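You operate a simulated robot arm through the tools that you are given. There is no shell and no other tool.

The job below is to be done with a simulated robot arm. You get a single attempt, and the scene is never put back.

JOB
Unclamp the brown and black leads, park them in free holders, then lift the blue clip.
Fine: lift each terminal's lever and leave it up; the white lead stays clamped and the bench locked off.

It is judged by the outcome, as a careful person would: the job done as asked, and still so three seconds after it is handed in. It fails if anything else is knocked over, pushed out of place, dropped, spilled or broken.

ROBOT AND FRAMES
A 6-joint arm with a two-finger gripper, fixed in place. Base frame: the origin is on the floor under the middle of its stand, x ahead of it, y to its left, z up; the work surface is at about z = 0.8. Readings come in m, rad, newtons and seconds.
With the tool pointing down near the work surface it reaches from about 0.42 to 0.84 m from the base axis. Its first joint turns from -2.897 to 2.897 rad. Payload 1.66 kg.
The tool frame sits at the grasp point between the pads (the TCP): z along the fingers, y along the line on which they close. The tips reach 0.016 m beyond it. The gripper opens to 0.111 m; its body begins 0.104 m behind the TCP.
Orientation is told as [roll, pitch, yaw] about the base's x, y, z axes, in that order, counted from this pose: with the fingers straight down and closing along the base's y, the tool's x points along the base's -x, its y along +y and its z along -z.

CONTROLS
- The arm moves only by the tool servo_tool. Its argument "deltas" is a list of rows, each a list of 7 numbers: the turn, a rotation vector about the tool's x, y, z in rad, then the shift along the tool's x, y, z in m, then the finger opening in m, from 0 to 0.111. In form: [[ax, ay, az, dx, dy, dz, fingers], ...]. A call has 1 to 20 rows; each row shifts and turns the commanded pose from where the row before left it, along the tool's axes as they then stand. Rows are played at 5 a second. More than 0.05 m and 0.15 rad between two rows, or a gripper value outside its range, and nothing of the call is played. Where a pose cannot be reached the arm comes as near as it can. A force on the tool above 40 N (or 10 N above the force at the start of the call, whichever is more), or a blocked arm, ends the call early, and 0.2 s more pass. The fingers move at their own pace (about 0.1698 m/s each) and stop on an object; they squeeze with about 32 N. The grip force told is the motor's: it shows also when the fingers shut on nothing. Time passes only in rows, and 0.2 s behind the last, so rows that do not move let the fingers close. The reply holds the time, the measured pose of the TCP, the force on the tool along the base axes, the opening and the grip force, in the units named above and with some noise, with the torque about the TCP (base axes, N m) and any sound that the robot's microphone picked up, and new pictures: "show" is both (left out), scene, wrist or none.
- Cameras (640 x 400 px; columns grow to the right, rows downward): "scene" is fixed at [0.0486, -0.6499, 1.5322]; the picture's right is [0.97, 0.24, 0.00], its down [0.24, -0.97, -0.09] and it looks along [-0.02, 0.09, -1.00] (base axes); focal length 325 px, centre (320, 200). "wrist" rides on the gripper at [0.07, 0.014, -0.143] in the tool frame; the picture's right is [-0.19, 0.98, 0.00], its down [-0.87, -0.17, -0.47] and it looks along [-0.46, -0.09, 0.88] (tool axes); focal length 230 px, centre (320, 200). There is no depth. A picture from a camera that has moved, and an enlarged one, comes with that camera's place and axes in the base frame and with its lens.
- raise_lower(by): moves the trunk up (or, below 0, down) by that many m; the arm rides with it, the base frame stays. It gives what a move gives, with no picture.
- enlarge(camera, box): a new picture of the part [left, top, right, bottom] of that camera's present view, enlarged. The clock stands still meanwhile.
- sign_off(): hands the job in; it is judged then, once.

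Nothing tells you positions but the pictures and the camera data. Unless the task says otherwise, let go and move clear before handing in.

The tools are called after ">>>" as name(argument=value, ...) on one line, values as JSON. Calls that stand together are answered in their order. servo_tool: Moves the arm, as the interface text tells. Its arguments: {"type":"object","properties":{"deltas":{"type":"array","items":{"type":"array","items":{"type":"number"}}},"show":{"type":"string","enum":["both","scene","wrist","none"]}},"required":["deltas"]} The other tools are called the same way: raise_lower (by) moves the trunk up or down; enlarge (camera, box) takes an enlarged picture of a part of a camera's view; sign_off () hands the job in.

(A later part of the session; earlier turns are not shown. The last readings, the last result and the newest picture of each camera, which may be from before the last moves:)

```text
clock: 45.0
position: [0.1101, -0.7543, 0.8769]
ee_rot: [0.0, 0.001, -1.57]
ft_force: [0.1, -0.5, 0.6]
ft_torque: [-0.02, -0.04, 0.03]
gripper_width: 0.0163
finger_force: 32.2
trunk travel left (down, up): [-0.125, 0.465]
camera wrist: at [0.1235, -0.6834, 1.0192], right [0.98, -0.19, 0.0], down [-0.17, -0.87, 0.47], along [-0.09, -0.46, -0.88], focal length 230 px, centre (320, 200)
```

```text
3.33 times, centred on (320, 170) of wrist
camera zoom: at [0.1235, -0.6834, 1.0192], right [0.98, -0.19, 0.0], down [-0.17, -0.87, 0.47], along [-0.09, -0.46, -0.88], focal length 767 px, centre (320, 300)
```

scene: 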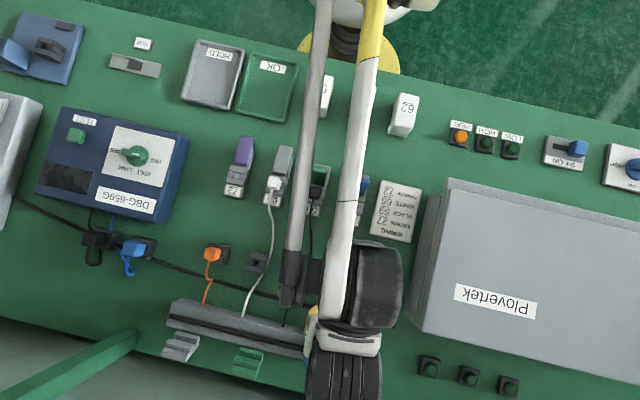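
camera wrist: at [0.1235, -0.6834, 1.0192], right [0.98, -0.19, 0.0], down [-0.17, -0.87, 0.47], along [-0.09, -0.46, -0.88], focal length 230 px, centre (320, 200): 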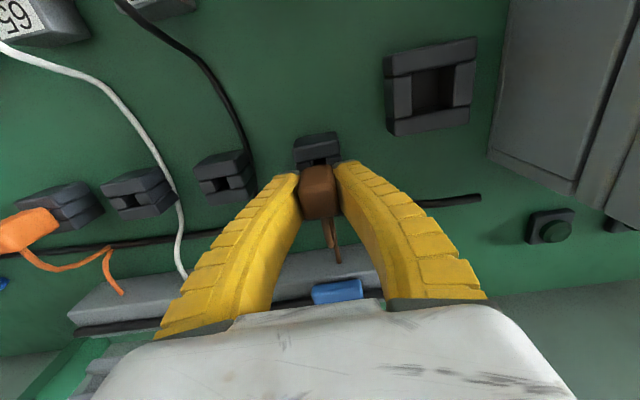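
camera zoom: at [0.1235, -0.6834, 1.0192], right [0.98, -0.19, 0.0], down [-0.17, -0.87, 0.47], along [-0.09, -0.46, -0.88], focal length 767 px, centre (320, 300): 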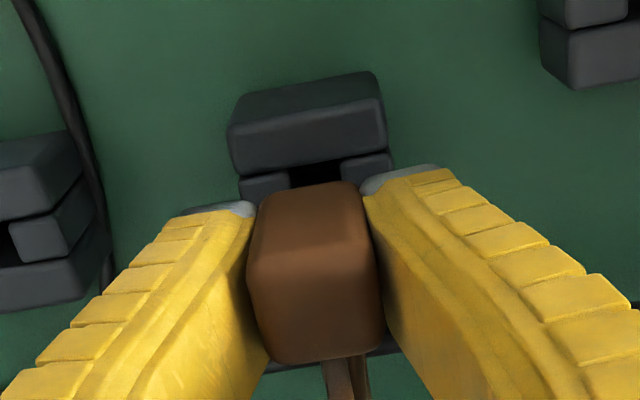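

>>> servo_tool(deltas=[[0, 0, 0, 0, 0.0008, 0.002, 0.01], [0, 0, 0, 0, 0, 0.005, 0.01], [0, 0, 0, 0, 0, 0.005, 0.01], [0, 0, 0, 0, 0, 0, 0.01]], show="wrist")

>>> enlarge(camera="wrist", box=[260, 110, 380, 230])

```text
clock: 46.0
position: [0.1104, -0.7529, 0.8652]
ee_rot: [0.0, -0.001, -1.57]
ft_force: [0.0, 0.3, 0.2]
ft_torque: [0.02, 0.01, 0.01]
gripper_width: 0.0163
finger_force: 32.2
trunk travel left (down, up): [-0.125, 0.465]
camera wrist: at [0.1245, -0.6833, 1.0068], right [0.98, -0.19, 0.0], down [-0.17, -0.87, 0.47], along [-0.09, -0.46, -0.88], focal length 230 px, centre (320, 200)
```

wrist: 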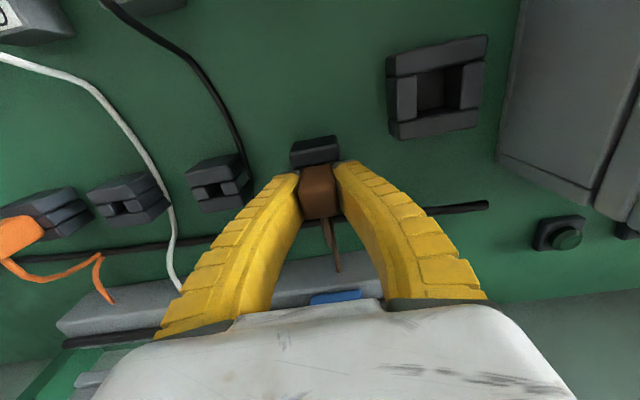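

```text
3.33 times, centred on (320, 170) of wrist
camera zoom: at [0.1245, -0.6833, 1.0068], right [0.98, -0.19, 0.0], down [-0.17, -0.87, 0.47], along [-0.09, -0.46, -0.88], focal length 767 px, centre (320, 300)
```

zoom: 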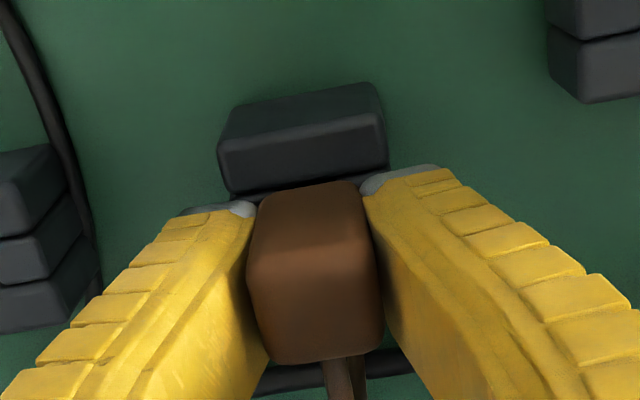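

No contact force yet and alignment looks right. Continuing down gently.

>>> servo_tool(deltas=[[0, 0, 0, 0, 0, 0.003, 0.01], [0, 0, 0, 0, 0, 0.003, 0.01], [0, 0, 0, 0, 0, 0, 0.01]], show="none")

```text
clock: 46.8
position: [0.1094, -0.7532, 0.8581]
ee_rot: [0.0, -0.001, -1.569]
ft_force: [0.0, -0.3, -0.2]
ft_torque: [0.03, 0.02, 0.0]
gripper_width: 0.0163
finger_force: 32.0
trunk travel left (down, up): [-0.125, 0.465]
```

>>> servo_tool(deltas=[[0, 0, 0, 0, 0, 0.002, 0.01], [0, 0, 0, 0, 0, 0.002, 0.01], [0, 0, 0, 0, 0, 0, 0.01]], show="wrist")

>>> enlarge(camera="wrist", box=[260, 110, 380, 230])

```text
clock: 47.6
position: [0.1096, -0.7542, 0.8552]
ee_rot: [0.0, -0.001, -1.569]
ft_force: [0.1, -0.3, 0.3]
ft_torque: [0.02, 0.01, -0.01]
gripper_width: 0.0163
finger_force: 32.5
trunk travel left (down, up): [-0.125, 0.465]
camera wrist: at [0.1232, -0.683, 0.9969], right [0.98, -0.19, 0.0], down [-0.17, -0.87, 0.47], along [-0.09, -0.46, -0.88], focal length 230 px, centre (320, 200)
```

wrist: 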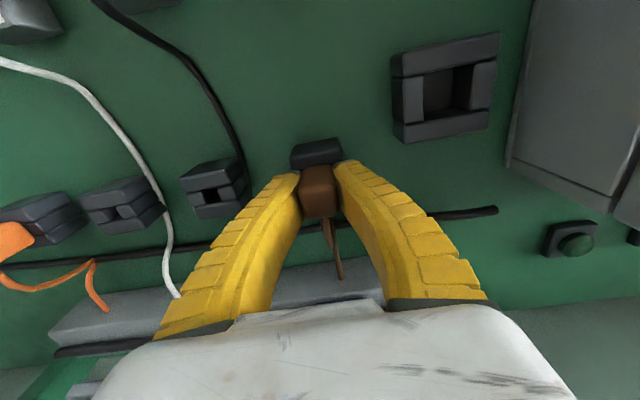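

```text
3.33 times, centred on (320, 170) of wrist
camera zoom: at [0.1232, -0.683, 0.9969], right [0.98, -0.19, 0.0], down [-0.17, -0.87, 0.47], along [-0.09, -0.46, -0.88], focal length 767 px, centre (320, 300)
```

zoom: 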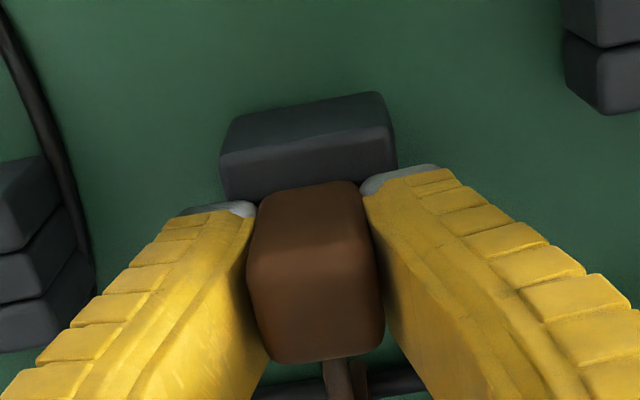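

>>> servo_tool(deltas=[[0, 0, 0, 0, 0, 0.0015, 0.01], [0, 0, 0, 0, 0, 0, 0.01]], show="none")

```text
clock: 48.2
position: [0.1088, -0.753, 0.8538]
ee_rot: [-0.001, -0.001, -1.569]
ft_force: [-0.7, -0.3, 2.8]
ft_torque: [-0.01, 0.01, 0.0]
gripper_width: 0.0174
finger_force: 31.7
trunk travel left (down, up): [-0.125, 0.465]
```

Light contact now (about 3 N upward) at the same depth the plug had in its socket, so it looks seated. I'll release and lift away a little to verify.

>>> servo_tool(deltas=[[0, 0, 0, 0, 0, 0, 0.03], [0, 0, 0, 0, 0, 0, 0.05], [0, 0, 0, 0, 0, 0, 0.05]], show="wrist")

>>> enlarge(camera="wrist", box=[260, 110, 380, 230])

```text
clock: 49.0
position: [0.1095, -0.7534, 0.854]
ee_rot: [0.0, 0.0, -1.571]
ft_force: [0.2, -0.3, 0.2]
ft_torque: [-0.04, 0.02, -0.01]
gripper_width: 0.0522
finger_force: 1.6
trunk travel left (down, up): [-0.125, 0.465]
camera wrist: at [0.1234, -0.6832, 0.9955], right [0.98, -0.19, 0.0], down [-0.17, -0.87, 0.47], along [-0.09, -0.46, -0.88], focal length 230 px, centre (320, 200)
```

wrist: 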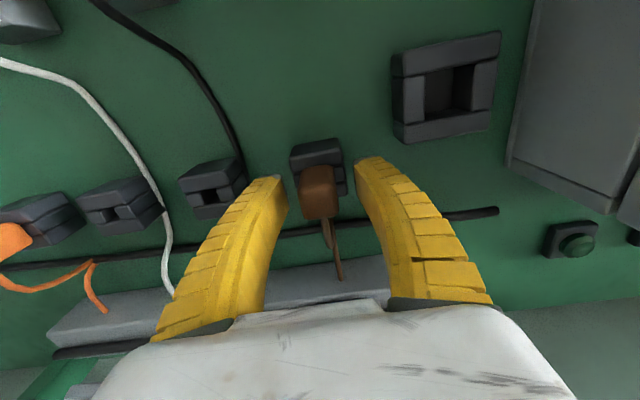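

```text
3.33 times, centred on (320, 170) of wrist
camera zoom: at [0.1234, -0.6832, 0.9955], right [0.98, -0.19, 0.0], down [-0.17, -0.87, 0.47], along [-0.09, -0.46, -0.88], focal length 767 px, centre (320, 300)
```

zoom: 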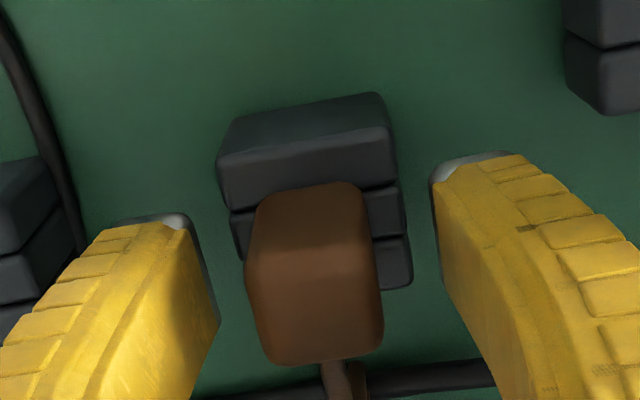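

The brown plug stays upright in the holder after release. Lifting straight up and checking from above.

>>> servo_tool(deltas=[[0, 0, 0, 0, 0, -0.03, 0.05], [0, 0, 0, 0, 0, -0.03, 0.05], [0, 0, 0, 0, 0, -0.03, 0.05], [0, 0, 0, 0, 0, 0, 0.05]], show="both")

>>> enlarge(camera="wrist", box=[240, 100, 400, 240])

```text
clock: 50.0
position: [0.11, -0.7525, 0.9445]
ee_rot: [-0.001, -0.004, -1.571]
ft_force: [0.8, 0.7, 0.3]
ft_torque: [0.01, 0.01, 0.0]
gripper_width: 0.0527
finger_force: 1.5
trunk travel left (down, up): [-0.125, 0.465]
camera wrist: at [0.1245, -0.6814, 1.0859], right [0.98, -0.19, 0.0], down [-0.17, -0.87, 0.47], along [-0.09, -0.46, -0.88], focal length 230 px, centre (320, 200)
```

scene: 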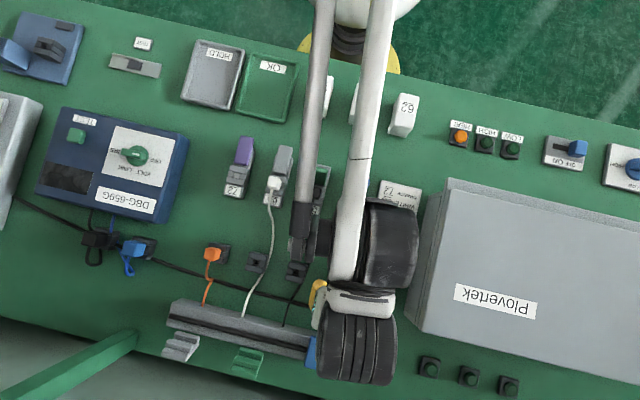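
wrist: 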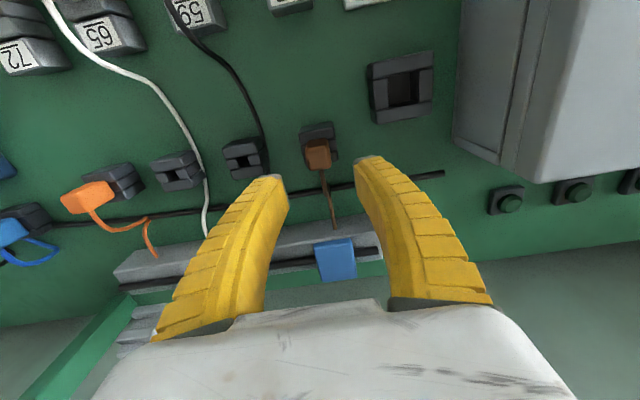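

```text
2.86 times, centred on (320, 170) of wrist
camera zoom: at [0.1245, -0.6814, 1.0859], right [0.98, -0.19, 0.0], down [-0.17, -0.87, 0.47], along [-0.09, -0.46, -0.88], focal length 657 px, centre (320, 286)
```

zoom: 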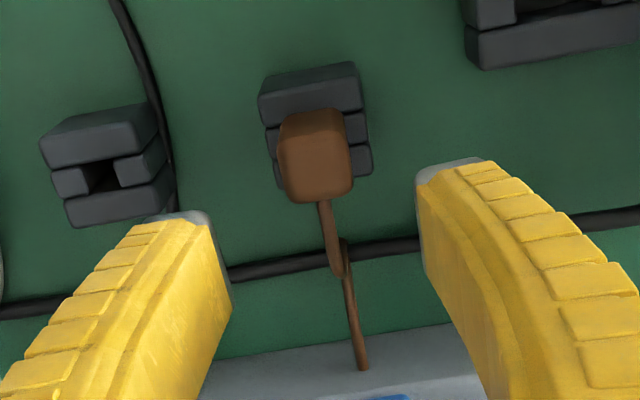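

Brown is parked in its holder. Next I'll move over towards the black plug in terminal 59 and measure its socket and plug positions.

>>> servo_tool(deltas=[[0, 0, 0, 0.032, -0.022, 0, 0.055], [0, 0, 0, 0.032, -0.022, 0, 0.055], [0, 0, 0, 0.032, -0.022, 0, 0.055], [0, 0, 0, 0.032, -0.022, 0.015, 0.055], [0, 0, 0, 0, 0, 0, 0.055], [0, 0, 0, 0, 0, 0, 0.055]], show="wrist")

>>> enlarge(camera="wrist", box=[240, 60, 400, 180])

```text
clock: 51.4
position: [0.0206, -0.6252, 0.9283]
ee_rot: [0.0, 0.0, -1.571]
ft_force: [0.1, 0.0, -0.7]
ft_torque: [0.03, 0.01, 0.02]
gripper_width: 0.0567
finger_force: 1.5
trunk travel left (down, up): [-0.125, 0.465]
camera wrist: at [0.0337, -0.5545, 1.0697], right [0.98, -0.19, 0.0], down [-0.17, -0.87, 0.47], along [-0.09, -0.46, -0.88], focal length 230 px, centre (320, 200)
```

wrist: 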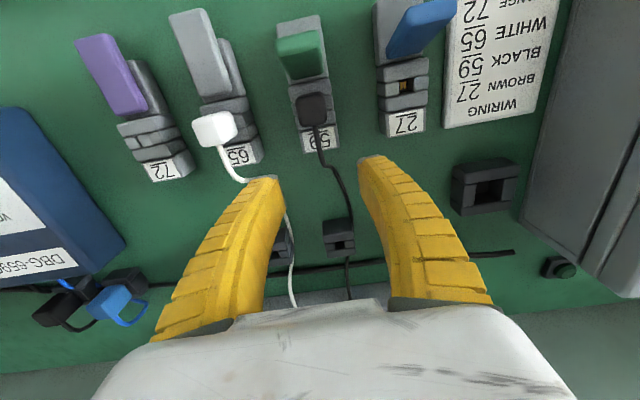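

```text
3.33 times, centred on (320, 120) of wrist
camera zoom: at [0.0337, -0.5545, 1.0697], right [0.98, -0.19, 0.0], down [-0.17, -0.87, 0.47], along [-0.09, -0.46, -0.88], focal length 767 px, centre (320, 467)
```

zoom: 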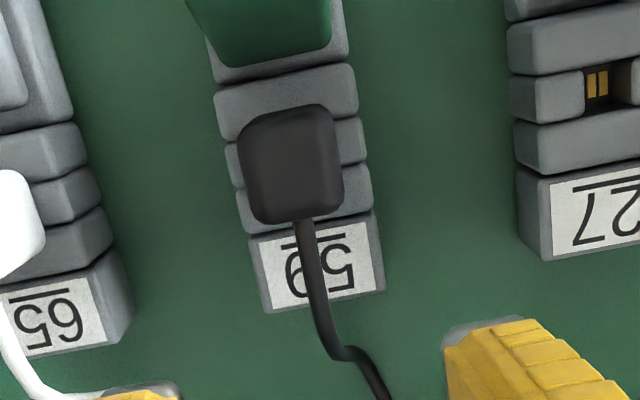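

The black plug centre is at about (0.0225, −0.577). I'll move over it and descend most of the way.

>>> servo_tool(deltas=[[0, 0, 0, 0.0455, 0.0028, 0, 0.055], [0, 0, 0, 0, 0, 0.03, 0.055], [0, 0, 0, 0, 0, 0.028, 0.055], [0, 0, 0, 0, 0, 0, 0.055]], show="wrist")

>>> enlarge(camera="wrist", box=[220, 130, 420, 270])

```text
clock: 52.4
position: [0.0234, -0.5799, 0.8699]
ee_rot: [0.001, -0.002, -1.571]
ft_force: [0.4, 0.0, 0.4]
ft_torque: [0.0, -0.02, 0.02]
gripper_width: 0.057
finger_force: 0.7
trunk travel left (down, up): [-0.125, 0.465]
camera wrist: at [0.0376, -0.5091, 1.0111], right [0.98, -0.19, 0.0], down [-0.17, -0.87, 0.47], along [-0.09, -0.46, -0.88], focal length 230 px, centre (320, 200)
```

wrist: 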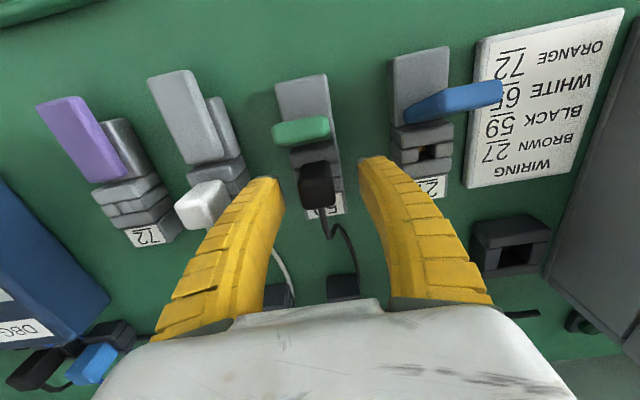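

```text
2.86 times, centred on (320, 200) of wrist
camera zoom: at [0.0376, -0.5091, 1.0111], right [0.98, -0.19, 0.0], down [-0.17, -0.87, 0.47], along [-0.09, -0.46, -0.88], focal length 657 px, centre (320, 200)
```

zoom: 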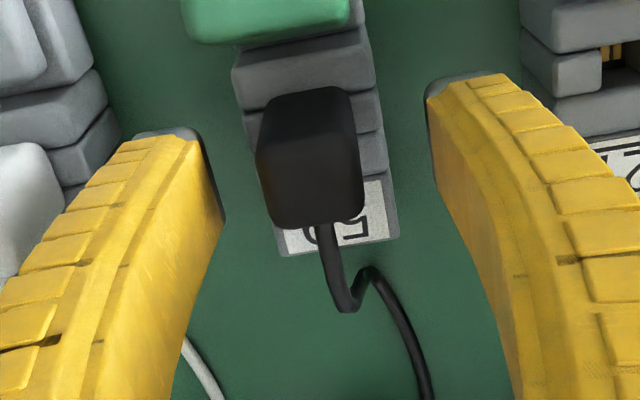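

>>> servo_tool(deltas=[[0, 0, 0, 0, -0.0008, 0.0155, 0.055], [0, 0, 0, 0, 0, 0, 0.055], [0, 0, 0, 0, 0, 0, 0.01], [0, 0, 0, 0, 0, 0, 0.01]], show="wrist")

>>> enlarge(camera="wrist", box=[220, 130, 420, 270])

```text
clock: 53.4
position: [0.0235, -0.5817, 0.8554]
ee_rot: [0.0, -0.001, -1.571]
ft_force: [0.9, -1.6, 6.3]
ft_torque: [0.0, -0.01, -0.01]
gripper_width: 0.0186
finger_force: 31.8
trunk travel left (down, up): [-0.125, 0.465]
camera wrist: at [0.0368, -0.5095, 0.9961], right [0.98, -0.19, 0.0], down [-0.17, -0.86, 0.47], along [-0.09, -0.46, -0.88], focal length 230 px, centre (320, 200)
```

wrist: 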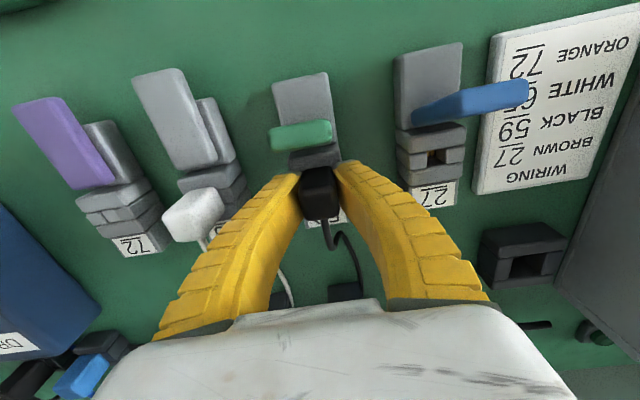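

```text
2.86 times, centred on (320, 200) of wrist
camera zoom: at [0.0368, -0.5095, 0.9961], right [0.98, -0.19, 0.0], down [-0.17, -0.86, 0.47], along [-0.09, -0.46, -0.88], focal length 657 px, centre (320, 200)
```

zoom: 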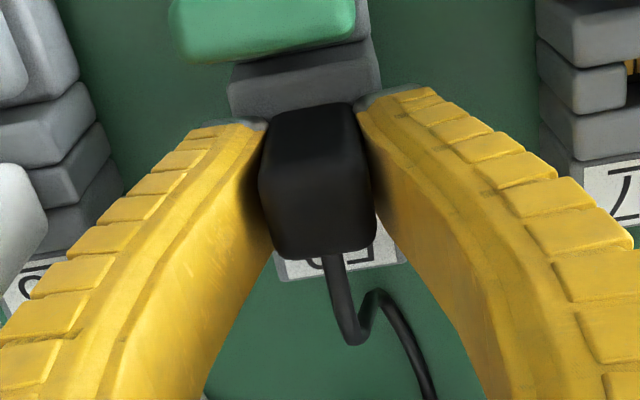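

The black plug is gripped. Pulling straight up, then carrying it out past its holder to measure the hole.

>>> servo_tool(deltas=[[0, 0, 0, 0, 0, -0.008, 0.01], [0, 0, 0, 0, 0, -0.008, 0.01], [0, 0, 0, 0, 0, -0.01, 0.01], [0, 0, 0, 0, 0, -0.012, 0.01], [0, 0, 0, 0, 0, -0.035, 0.01], [0, 0, 0, -0.045, 0, 0, 0.01], [0, 0, 0, -0.045, 0, 0, 0.01], [0, 0, 0, -0.045, 0, 0, 0.01], [0, 0, 0, -0.045, 0, 0, 0.01], [0, 0, 0, -0.037, 0, 0, 0.01], [0, 0, 0, 0, 0, 0, 0.01], [0, 0, 0, 0, 0, 0, 0.01]], show="both")

>>> enlarge(camera="wrist", box=[240, 60, 400, 180])

>>> enlarge(camera="wrist", box=[160, 160, 480, 330])

```text
clock: 56.0
position: [0.0226, -0.7966, 0.9291]
ee_rot: [-0.001, -0.002, -1.572]
ft_force: [1.0, -0.4, 0.1]
ft_torque: [-0.02, 0.01, -0.01]
gripper_width: 0.0165
finger_force: 32.2
trunk travel left (down, up): [-0.125, 0.465]
camera wrist: at [0.0363, -0.7257, 1.0708], right [0.98, -0.19, 0.0], down [-0.17, -0.87, 0.47], along [-0.09, -0.46, -0.88], focal length 230 px, centre (320, 200)
```

scene: 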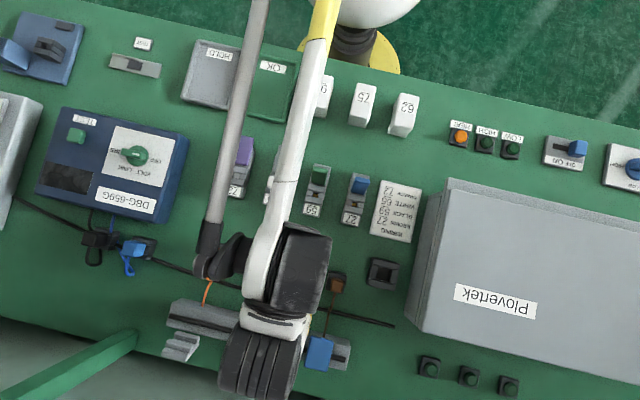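
wrist: 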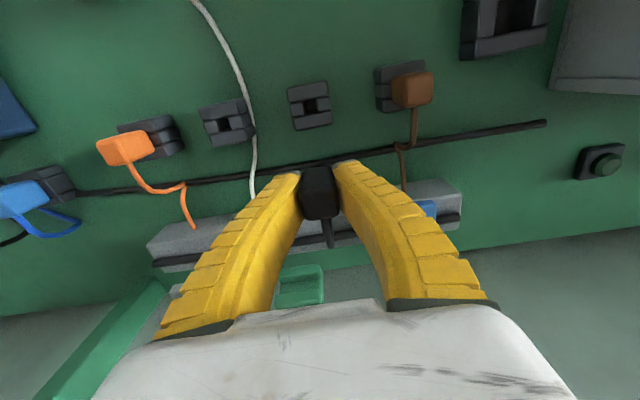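

```text
3.33 times, centred on (320, 120) of wrist
camera zoom: at [0.0363, -0.7257, 1.0708], right [0.98, -0.19, 0.0], down [-0.17, -0.87, 0.47], along [-0.09, -0.46, -0.88], focal length 767 px, centre (320, 467)
```

zoom: 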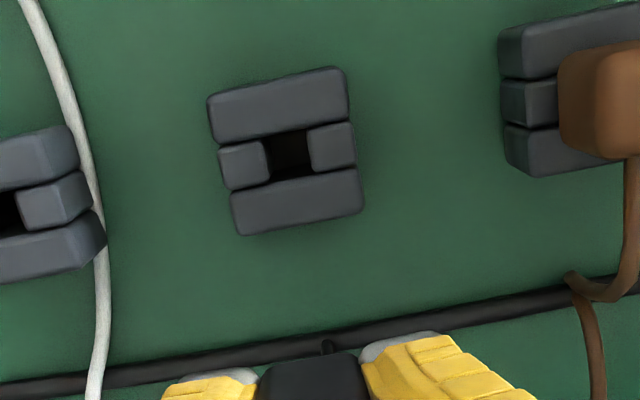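

```text
2.00 times, centred on (320, 245) of wrist
camera zoom: at [0.0363, -0.7257, 1.0708], right [0.98, -0.19, 0.0], down [-0.17, -0.87, 0.47], along [-0.09, -0.46, -0.88], focal length 460 px, centre (320, 110)
```

zoom: 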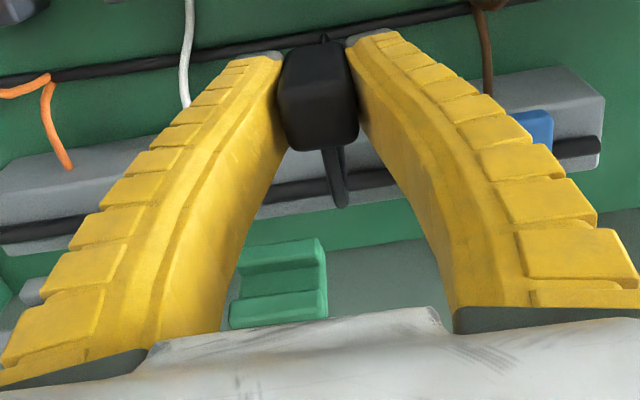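

The black holder's hole is at about (0.0227, −0.7485). Moving back over it and descending partway.

>>> servo_tool(deltas=[[0, 0, 0, 0.0437, 0.0002, 0, 0.01], [0, 0, 0, 0, 0, 0.016, 0.01], [0, 0, 0, 0, 0, 0.016, 0.01], [0, 0, 0, 0, 0, 0.01, 0.01], [0, 0, 0, 0, 0, 0.008, 0.01], [0, 0, 0, 0, 0, 0, 0.01], [0, 0, 0, 0, 0, 0, 0.01]], show="wrist")

>>> enlarge(camera="wrist", box=[260, 110, 380, 230])

```text
clock: 57.6
position: [0.0243, -0.753, 0.8776]
ee_rot: [-0.002, 0.0, -1.571]
ft_force: [0.0, -0.2, -1.7]
ft_torque: [-0.01, 0.01, 0.01]
gripper_width: 0.016
finger_force: 32.6
trunk travel left (down, up): [-0.125, 0.465]
camera wrist: at [0.0378, -0.6818, 1.0194], right [0.98, -0.19, 0.0], down [-0.17, -0.87, 0.47], along [-0.09, -0.46, -0.88], focal length 230 px, centre (320, 200)
```

wrist: 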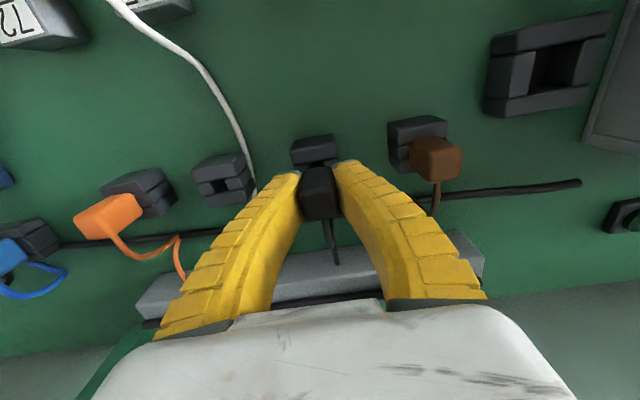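

```text
3.33 times, centred on (320, 170) of wrist
camera zoom: at [0.0378, -0.6818, 1.0194], right [0.98, -0.19, 0.0], down [-0.17, -0.87, 0.47], along [-0.09, -0.46, -0.88], focal length 767 px, centre (320, 300)
```

zoom: 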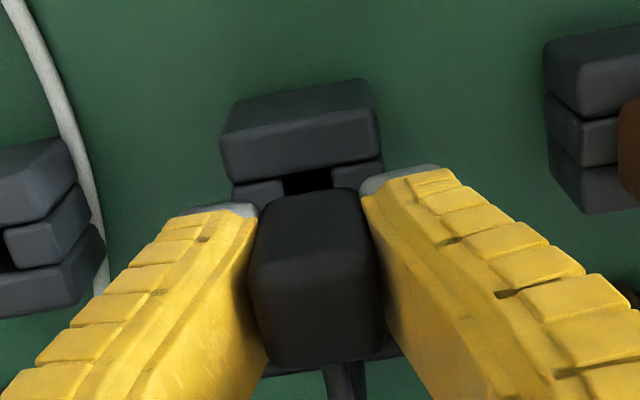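

>>> servo_tool(deltas=[[0, 0, 0, 0, -0.0012, 0.002, 0.01], [0, 0, 0, 0, 0, 0.004, 0.01], [0, 0, 0, 0, 0, 0.004, 0.01], [0, 0, 0, 0, 0, 0, 0.01]], show="wrist")

>>> enlarge(camera="wrist", box=[260, 110, 380, 230])

```text
clock: 58.6
position: [0.0233, -0.7532, 0.8684]
ee_rot: [0.0, -0.001, -1.571]
ft_force: [0.3, -0.2, -1.2]
ft_torque: [0.0, 0.02, 0.03]
gripper_width: 0.0166
finger_force: 32.4
trunk travel left (down, up): [-0.125, 0.465]
camera wrist: at [0.0367, -0.6828, 1.0098], right [0.98, -0.19, 0.0], down [-0.17, -0.87, 0.47], along [-0.09, -0.46, -0.88], focal length 230 px, centre (320, 200)
```

wrist: 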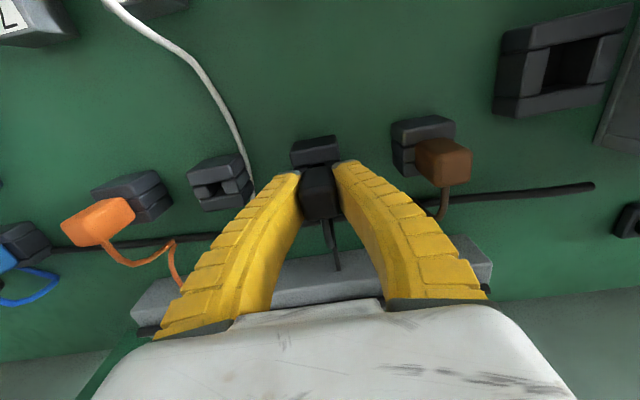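

```text
3.33 times, centred on (320, 170) of wrist
camera zoom: at [0.0367, -0.6828, 1.0098], right [0.98, -0.19, 0.0], down [-0.17, -0.87, 0.47], along [-0.09, -0.46, -0.88], focal length 767 px, centre (320, 300)
```

zoom: 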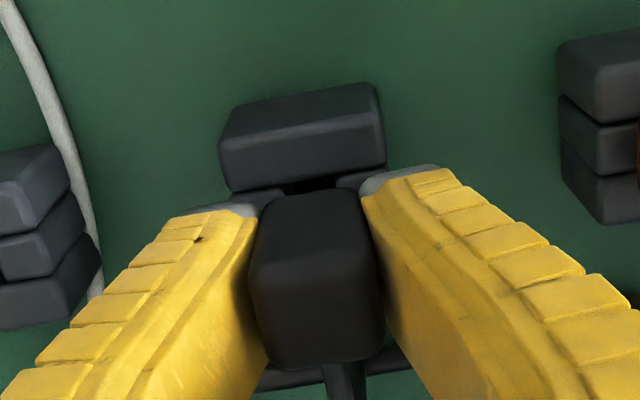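

>>> servo_tool(deltas=[[0, 0, 0, 0.0006, 0, 0.003, 0.01], [0, 0, 0, 0, 0, 0.003, 0.01], [0, 0, 0, 0, 0, 0.003, 0.01], [0, 0, 0, 0, 0, 0, 0.01]], show="none")

>>> enlarge(camera="wrist", box=[260, 110, 380, 230])

```text
clock: 59.6
position: [0.0227, -0.7522, 0.8591]
ee_rot: [0.0, 0.001, -1.571]
ft_force: [-0.2, -0.5, 0.9]
ft_torque: [0.03, 0.04, -0.01]
gripper_width: 0.0162
finger_force: 32.0
trunk travel left (down, up): [-0.125, 0.465]
```

```text
3.33 times, centred on (320, 170) of wrist
camera zoom: at [0.0369, -0.6818, 1.0015], right [0.98, -0.19, 0.0], down [-0.17, -0.87, 0.47], along [-0.09, -0.46, -0.88], focal length 767 px, centre (320, 300)
```

zoom: 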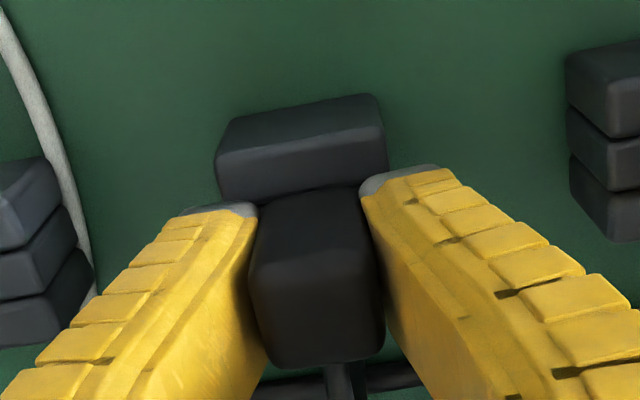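

>>> servo_tool(deltas=[[0, 0, 0, 0, 0, 0.002, 0.01], [0, 0, 0, 0, 0, 0.002, 0.01], [0, 0, 0, 0, 0, 0.0015, 0.01], [0, 0, 0, 0, 0, 0, 0.01]], show="none")

>>> enlarge(camera="wrist", box=[260, 110, 380, 230])

```text
clock: 60.6
position: [0.0243, -0.7523, 0.8546]
ee_rot: [0.0, -0.001, -1.571]
ft_force: [0.6, -0.3, 7.2]
ft_torque: [-0.01, -0.01, -0.01]
gripper_width: 0.0187
finger_force: 31.7
trunk travel left (down, up): [-0.125, 0.465]
```

```text
3.33 times, centred on (320, 170) of wrist
camera zoom: at [0.0371, -0.682, 0.996], right [0.98, -0.19, 0.0], down [-0.17, -0.86, 0.47], along [-0.09, -0.46, -0.88], focal length 767 px, centre (320, 300)
```

zoom: 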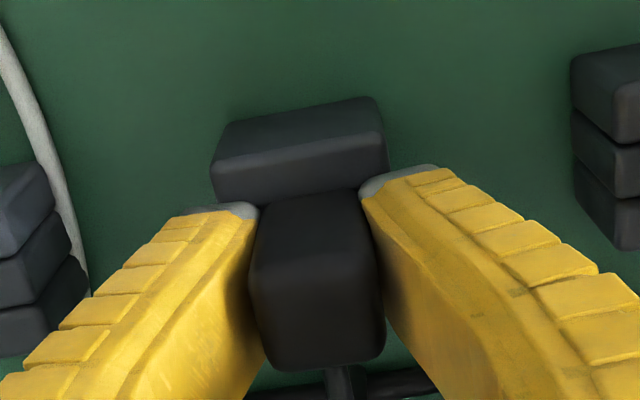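

Contact of about 7 N at the same depth as the other plug; it is seated. Releasing and lifting to check.

>>> servo_tool(deltas=[[0, 0, 0, 0, 0, 0, 0.03], [0, 0, 0, 0, 0, 0, 0.05], [0, 0, 0, 0, 0, 0, 0.05], [0, 0, 0, 0, 0, -0.03, 0.05], [0, 0, 0, 0, 0, -0.03, 0.05], [0, 0, 0, 0, 0, -0.03, 0.05], [0, 0, 0, 0, 0, 0, 0.05]], show="both")

>>> enlarge(camera="wrist", box=[240, 100, 420, 240])

```text
clock: 62.2
position: [0.0226, -0.7519, 0.9439]
ee_rot: [0.0, 0.0, -1.571]
ft_force: [0.5, 0.1, -0.9]
ft_torque: [-0.02, 0.0, 0.02]
gripper_width: 0.0523
finger_force: 1.2
trunk travel left (down, up): [-0.125, 0.465]
camera wrist: at [0.037, -0.6817, 1.086], right [0.98, -0.19, 0.0], down [-0.17, -0.87, 0.47], along [-0.09, -0.46, -0.88], focal length 230 px, centre (320, 200)
```

scene: 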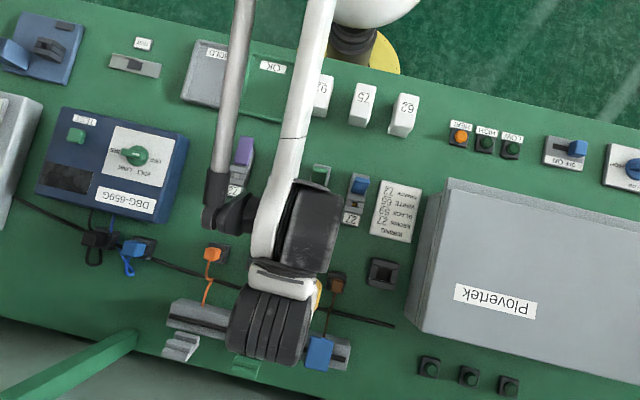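
wrist: 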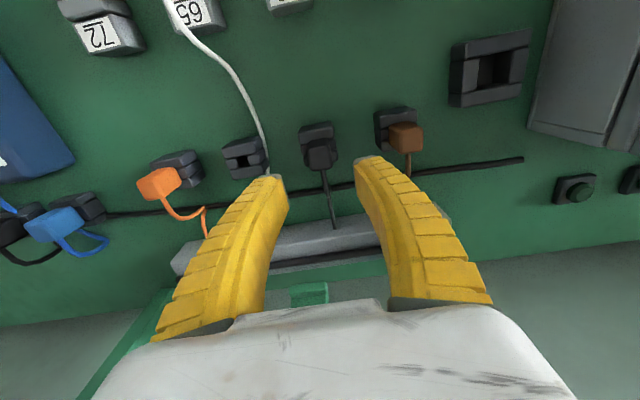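

```text
2.86 times, centred on (330, 170) of wrist
camera zoom: at [0.037, -0.6817, 1.086], right [0.98, -0.19, 0.0], down [-0.17, -0.87, 0.47], along [-0.09, -0.46, -0.88], focal length 657 px, centre (291, 286)
```

zoom: 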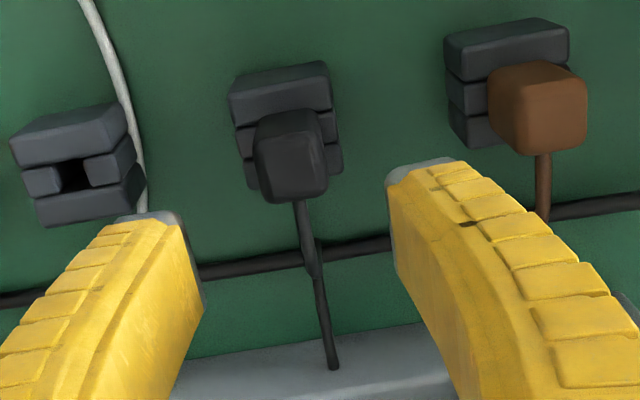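

Both leads are parked upright in their holders. Now I'll inspect the blue clip on the rail before touching it; moving over with the fingers wide and the camera tilted outward.

>>> servo_tool(deltas=[[0, 0, 0, 0, 0.04, -0.025, 0.111], [0, 0, 0, 0, 0.045, -0.02, 0.111], [0, -0.15, 0, 0, 0, 0, 0.111], [0, -0.15, 0, 0, 0, 0, 0.111], [0, 0, 0, 0, 0, 0, 0.111]], show="both")

>>> enlarge(camera="wrist", box=[240, 150, 420, 310])

>>> enlarge(camera="scene", box=[150, 280, 370, 395])

```text
clock: 63.4
position: [0.1069, -0.7521, 0.9899]
ee_rot: [0.0, -0.301, -1.571]
ft_force: [0.2, 0.0, -0.4]
ft_torque: [-0.02, 0.02, 0.0]
gripper_width: 0.1111
finger_force: 0.0
trunk travel left (down, up): [-0.125, 0.465]
camera wrist: at [0.1207, -0.6431, 1.104], right [0.98, -0.18, 0.06], down [-0.17, -0.69, 0.71], along [-0.09, -0.7, -0.7], focal length 230 px, centre (320, 200)
```

scene: 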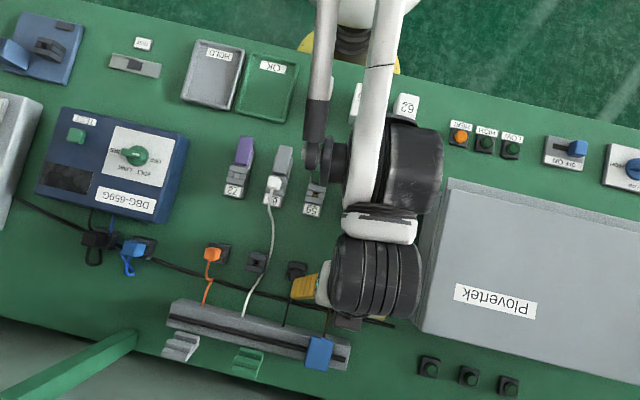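
wrist: 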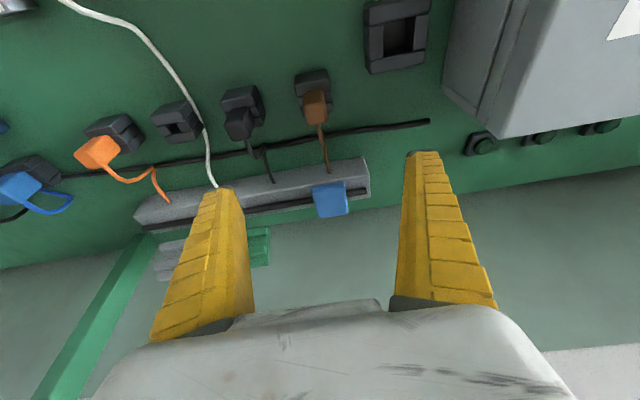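

```text
2.50 times, centred on (330, 230) of wrist
camera zoom: at [0.1207, -0.6431, 1.104], right [0.98, -0.18, 0.06], down [-0.17, -0.69, 0.71], along [-0.09, -0.7, -0.7], focal length 575 px, centre (295, 125)
```

zoom: 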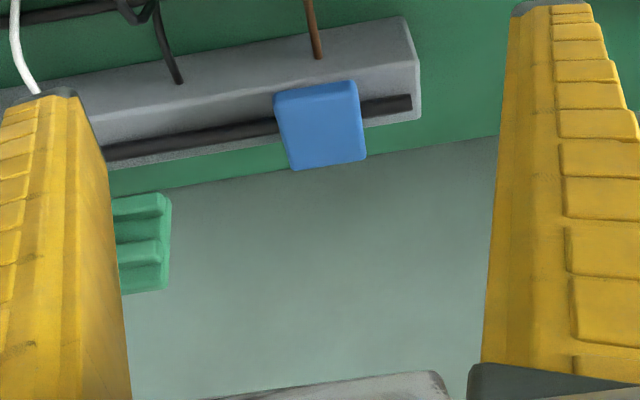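

```text
2.91 times, centred on (260, 338) of scene
camera zoom: at [0.0486, -0.6499, 1.5322], right [0.97, 0.24, 0.0], down [0.24, -0.97, -0.09], along [-0.02, 0.09, -1.0], focal length 946 px, centre (494, -200)
```

zoom: 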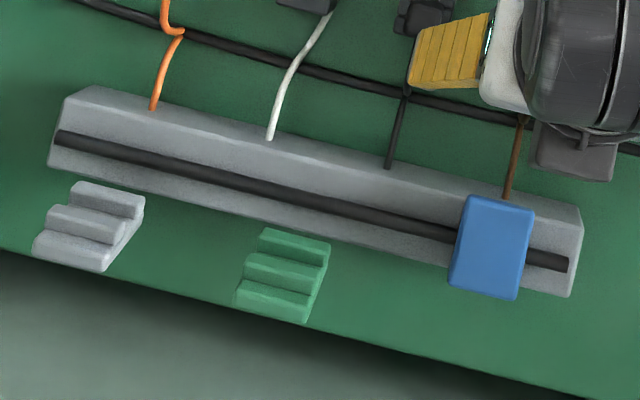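

The grey and green pieces in front of the rail look like clips in another state, so I want a side profile of the blue one. I'll swing the camera to look along the rail.

>>> servo_tool(deltas=[[0, 0.15, 0, 0, 0, 0, 0.08], [0, 0.15, 0, 0, 0, 0, 0.08], [0, 0, 0, -0.02, -0.04, 0, 0.08], [0, 0, 0, -0.02, -0.04, 0, 0.08], [0, 0, 0, -0.02, -0.04, 0, 0.08], [0, 0, -0.143, 0, 0, 0, 0.08], [0, 0, -0.143, 0, 0, 0, 0.08], [0, 0, -0.143, 0, 0, 0, 0.08], [0, 0, -0.143, 0, 0, 0, 0.08], [0, 0, -0.143, 0, 0, 0, 0.08], [0, 0, -0.143, 0, 0, 0, 0.08], [0, 0, -0.143, 0, 0, 0, 0.08], [0, 0, -0.143, 0, 0, 0, 0.08], [0, 0, -0.143, 0, 0, 0, 0.08], [0, 0, -0.143, 0, 0, 0, 0.08], [0, 0, -0.14, 0, 0, 0, 0.08], [0, -0.15, 0, 0, 0, 0, 0.08], [0, -0.15, 0, 0, 0, 0, 0.08], [0, -0.15, 0, 0, 0, 0, 0.08], [0, 0, 0, 0, 0, 0, 0.08]], show="both")

>>> enlarge(camera="wrist", box=[40, 60, 360, 260])

```text
clock: 67.6
position: [-0.011, -0.8022, 0.9881]
ee_rot: [-0.001, -0.4, -0.001]
ft_force: [-1.5, -0.3, -0.8]
ft_torque: [0.0, -0.02, 0.0]
gripper_width: 0.0811
finger_force: 1.2
out of reach, approached as far as the arm can: row 14, 18, 19
trunk travel left (down, up): [-0.125, 0.465]
camera wrist: at [-0.1309, -0.7872, 1.0905], right [0.18, 0.98, 0.07], down [0.61, -0.17, 0.77], along [0.77, -0.09, -0.63], focal length 230 px, centre (320, 200)
```

scene: 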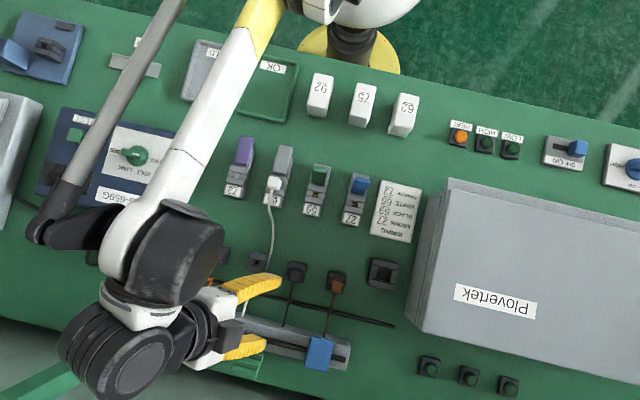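
wrist: 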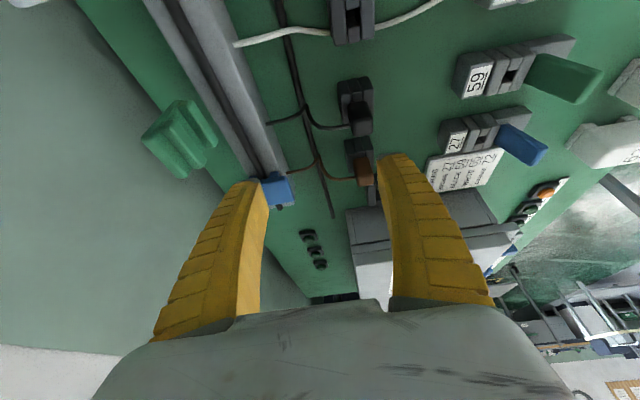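

```text
2.00 times, centred on (200, 160) of wrist
camera zoom: at [-0.1309, -0.7872, 1.0905], right [0.18, 0.98, 0.07], down [0.61, -0.17, 0.77], along [0.77, -0.09, -0.63], focal length 460 px, centre (560, 280)
```

zoom: 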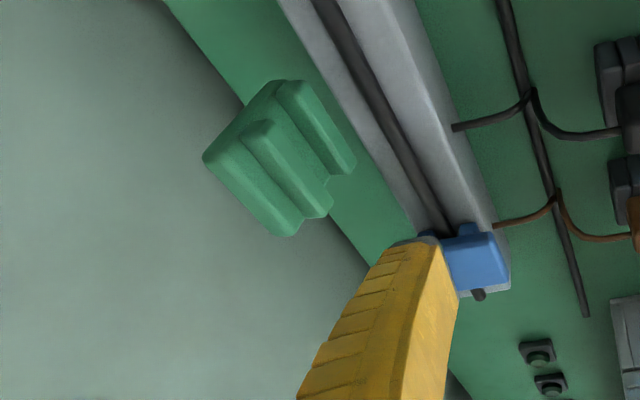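

>>> enlarge(camera="wrist", box=[130, 80, 230, 190])

>>> enlarge(camera="scene", box=[290, 325, 360, 380])

>>> enlarge(camera="wrist", box=[230, 150, 320, 220])

>>> enlarge(camera="scene", box=[220, 330, 290, 390])

```text
3.64 times, centred on (180, 135) of wrist
camera zoom: at [-0.1309, -0.7872, 1.0905], right [0.18, 0.98, 0.07], down [0.61, -0.17, 0.77], along [0.77, -0.09, -0.63], focal length 837 px, centre (829, 436)
```

zoom: 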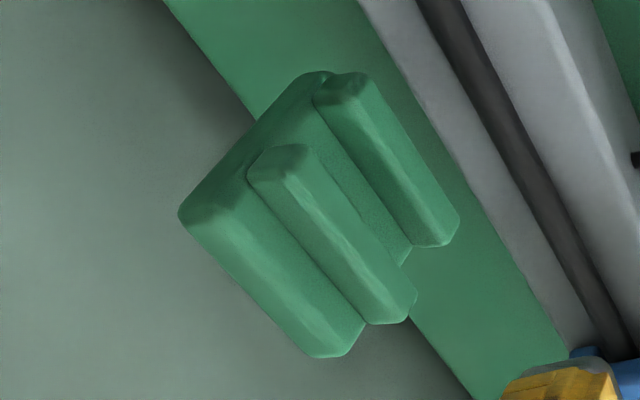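

```text
7.27 times, centred on (325, 352) of scene
camera zoom: at [0.0486, -0.6499, 1.5322], right [0.97, 0.24, 0.0], down [0.24, -0.97, -0.09], along [-0.02, 0.09, -1.0], focal length 2365 px, centre (284, -909)
```

zoom: 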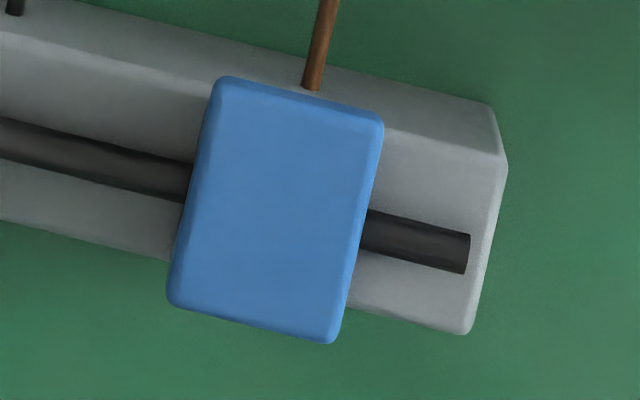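

```text
5.71 times, centred on (275, 185) of wrist
camera zoom: at [-0.1309, -0.7872, 1.0905], right [0.18, 0.98, 0.07], down [0.61, -0.17, 0.77], along [0.77, -0.09, -0.63], focal length 1315 px, centre (577, 286)
```

zoom: 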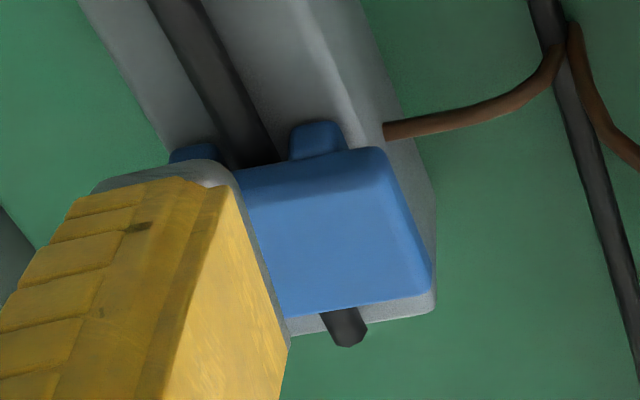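

```text
6.67 times, centred on (255, 360) of scene
camera zoom: at [0.0486, -0.6499, 1.5322], right [0.97, 0.24, 0.0], down [0.24, -0.97, -0.09], along [-0.02, 0.09, -1.0], focal length 2168 px, centre (753, -867)
```

zoom: 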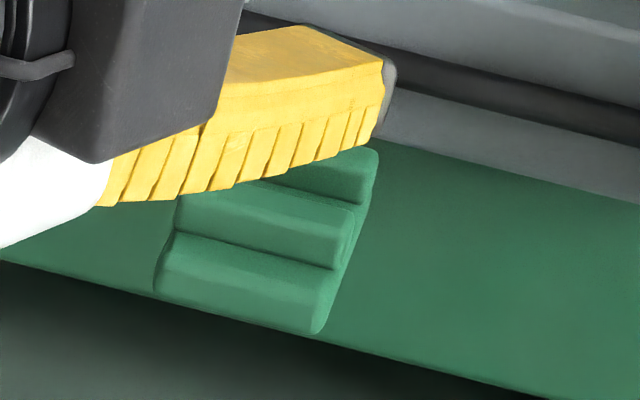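

The green and grey pieces turn out to be sister clips standing open on hinges at the rail's front edge, so the blue clip must be swung up from its robot-side edge (y≈−0.857) about a front hinge near y≈−0.918. I'll straighten up and turn the fingers back to close along x.

>>> servo_tool(deltas=[[0, 0.15, 0, 0, 0, 0, 0.08], [0, 0.15, 0, 0, 0, 0, 0.08], [0, 0.1, 0, 0, 0, 0, 0.08], [0, 0, 0, 0, 0.04, 0, 0.08], [0, 0, 0, 0, 0.03, 0, 0.08], [0, 0, 0, 0, 0, 0, 0.08]], show="none")

```text
clock: 69.0
position: [-0.0097, -0.7308, 0.9876]
ee_rot: [0.0, -0.048, -0.003]
ft_force: [0.2, 0.0, 0.1]
ft_torque: [-0.01, 0.04, 0.01]
gripper_width: 0.0816
finger_force: 0.8
trunk travel left (down, up): [-0.125, 0.465]
```

>>> servo_tool(deltas=[[0, 0.05, 0, -0.038, 0, 0, 0.08], [0, 0, 0, -0.038, 0, 0, 0.08], [0, 0, 0, -0.038, 0, 0, 0.08], [0, 0, 0.143, 0, 0, 0, 0.08], [0, 0, 0.143, 0, 0, 0, 0.08], [0, 0, 0.143, 0, 0, 0, 0.08], [0, 0, 0.143, 0, 0, 0, 0.08], [0, 0, 0.143, 0, 0, 0, 0.08], [0, 0, 0.143, 0, 0, 0, 0.08], [0, 0, 0.143, 0, 0, 0, 0.08], [0, 0, 0.143, 0, 0, 0, 0.08], [0, 0, 0.143, 0, 0, 0, 0.08], [0, 0, 0.143, 0, 0, 0, 0.08], [0, 0, 0.1408, 0, 0, 0, 0.08], [0, 0, 0, 0, 0, 0, 0.08]], show="both")

>>> enlarge(camera="scene", box=[220, 330, 290, 390])

>>> enlarge(camera="scene", box=[150, 310, 220, 370])

```text
clock: 72.2
position: [0.1045, -0.7321, 0.9882]
ee_rot: [0.0, -0.001, -1.575]
ft_force: [0.4, -0.4, 0.6]
ft_torque: [0.0, 0.01, -0.02]
gripper_width: 0.081
finger_force: 0.7
trunk travel left (down, up): [-0.125, 0.465]
camera wrist: at [0.118, -0.6611, 1.1304], right [0.98, -0.19, 0.0], down [-0.17, -0.86, 0.47], along [-0.09, -0.46, -0.88], focal length 230 px, centre (320, 200)
```

scene: 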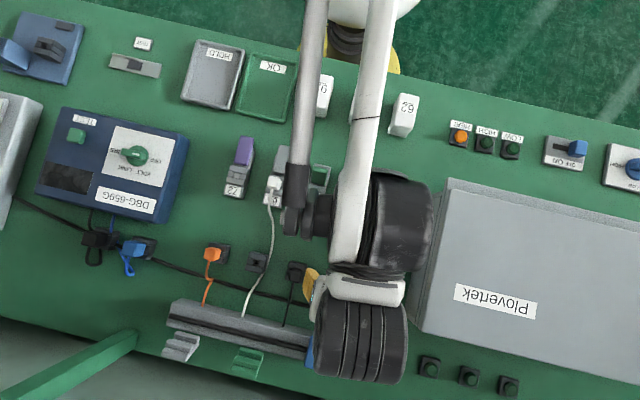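
wrist: 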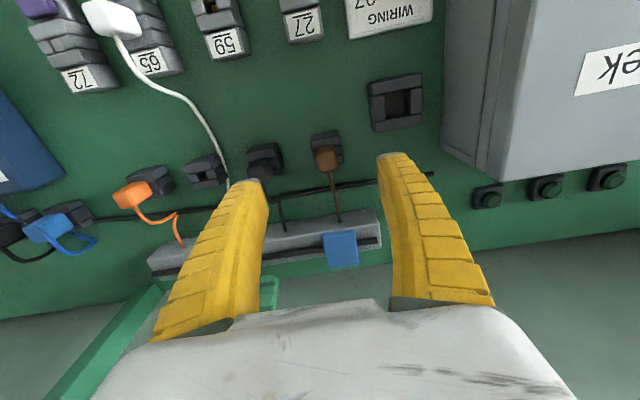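

```text
6.67 times, centred on (255, 360) of scene
camera zoom: at [0.0486, -0.6499, 1.5322], right [0.97, 0.24, 0.0], down [0.24, -0.97, -0.09], along [-0.02, 0.09, -1.0], focal length 2168 px, centre (753, -867)
```

zoom: 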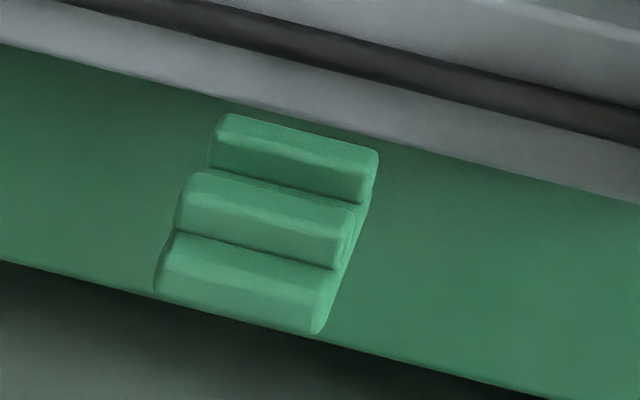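

```text
6.67 times, centred on (185, 340) of scene
camera zoom: at [0.0486, -0.6499, 1.5322], right [0.97, 0.24, 0.0], down [0.24, -0.97, -0.09], along [-0.02, 0.09, -1.0], focal length 2168 px, centre (1220, -733)
```

zoom: 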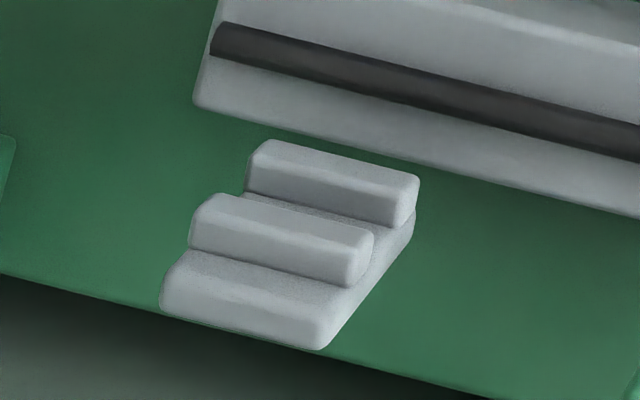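

>>> enlarge(camera="wrist", box=[270, 190, 400, 290])

```text
4.00 times, centred on (335, 240) of wrist
camera zoom: at [0.118, -0.6611, 1.1304], right [0.98, -0.19, 0.0], down [-0.17, -0.86, 0.47], along [-0.09, -0.46, -0.88], focal length 920 px, centre (260, 40)
```

zoom: 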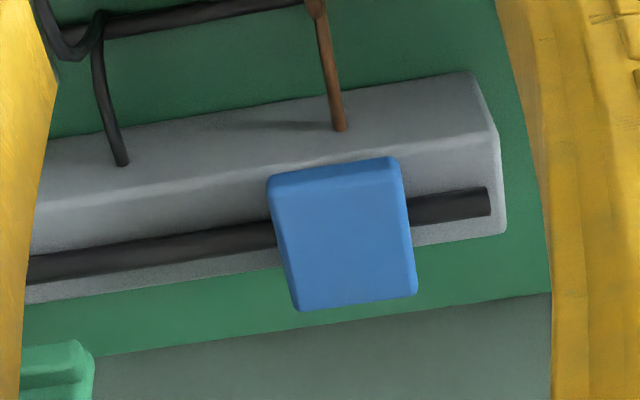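

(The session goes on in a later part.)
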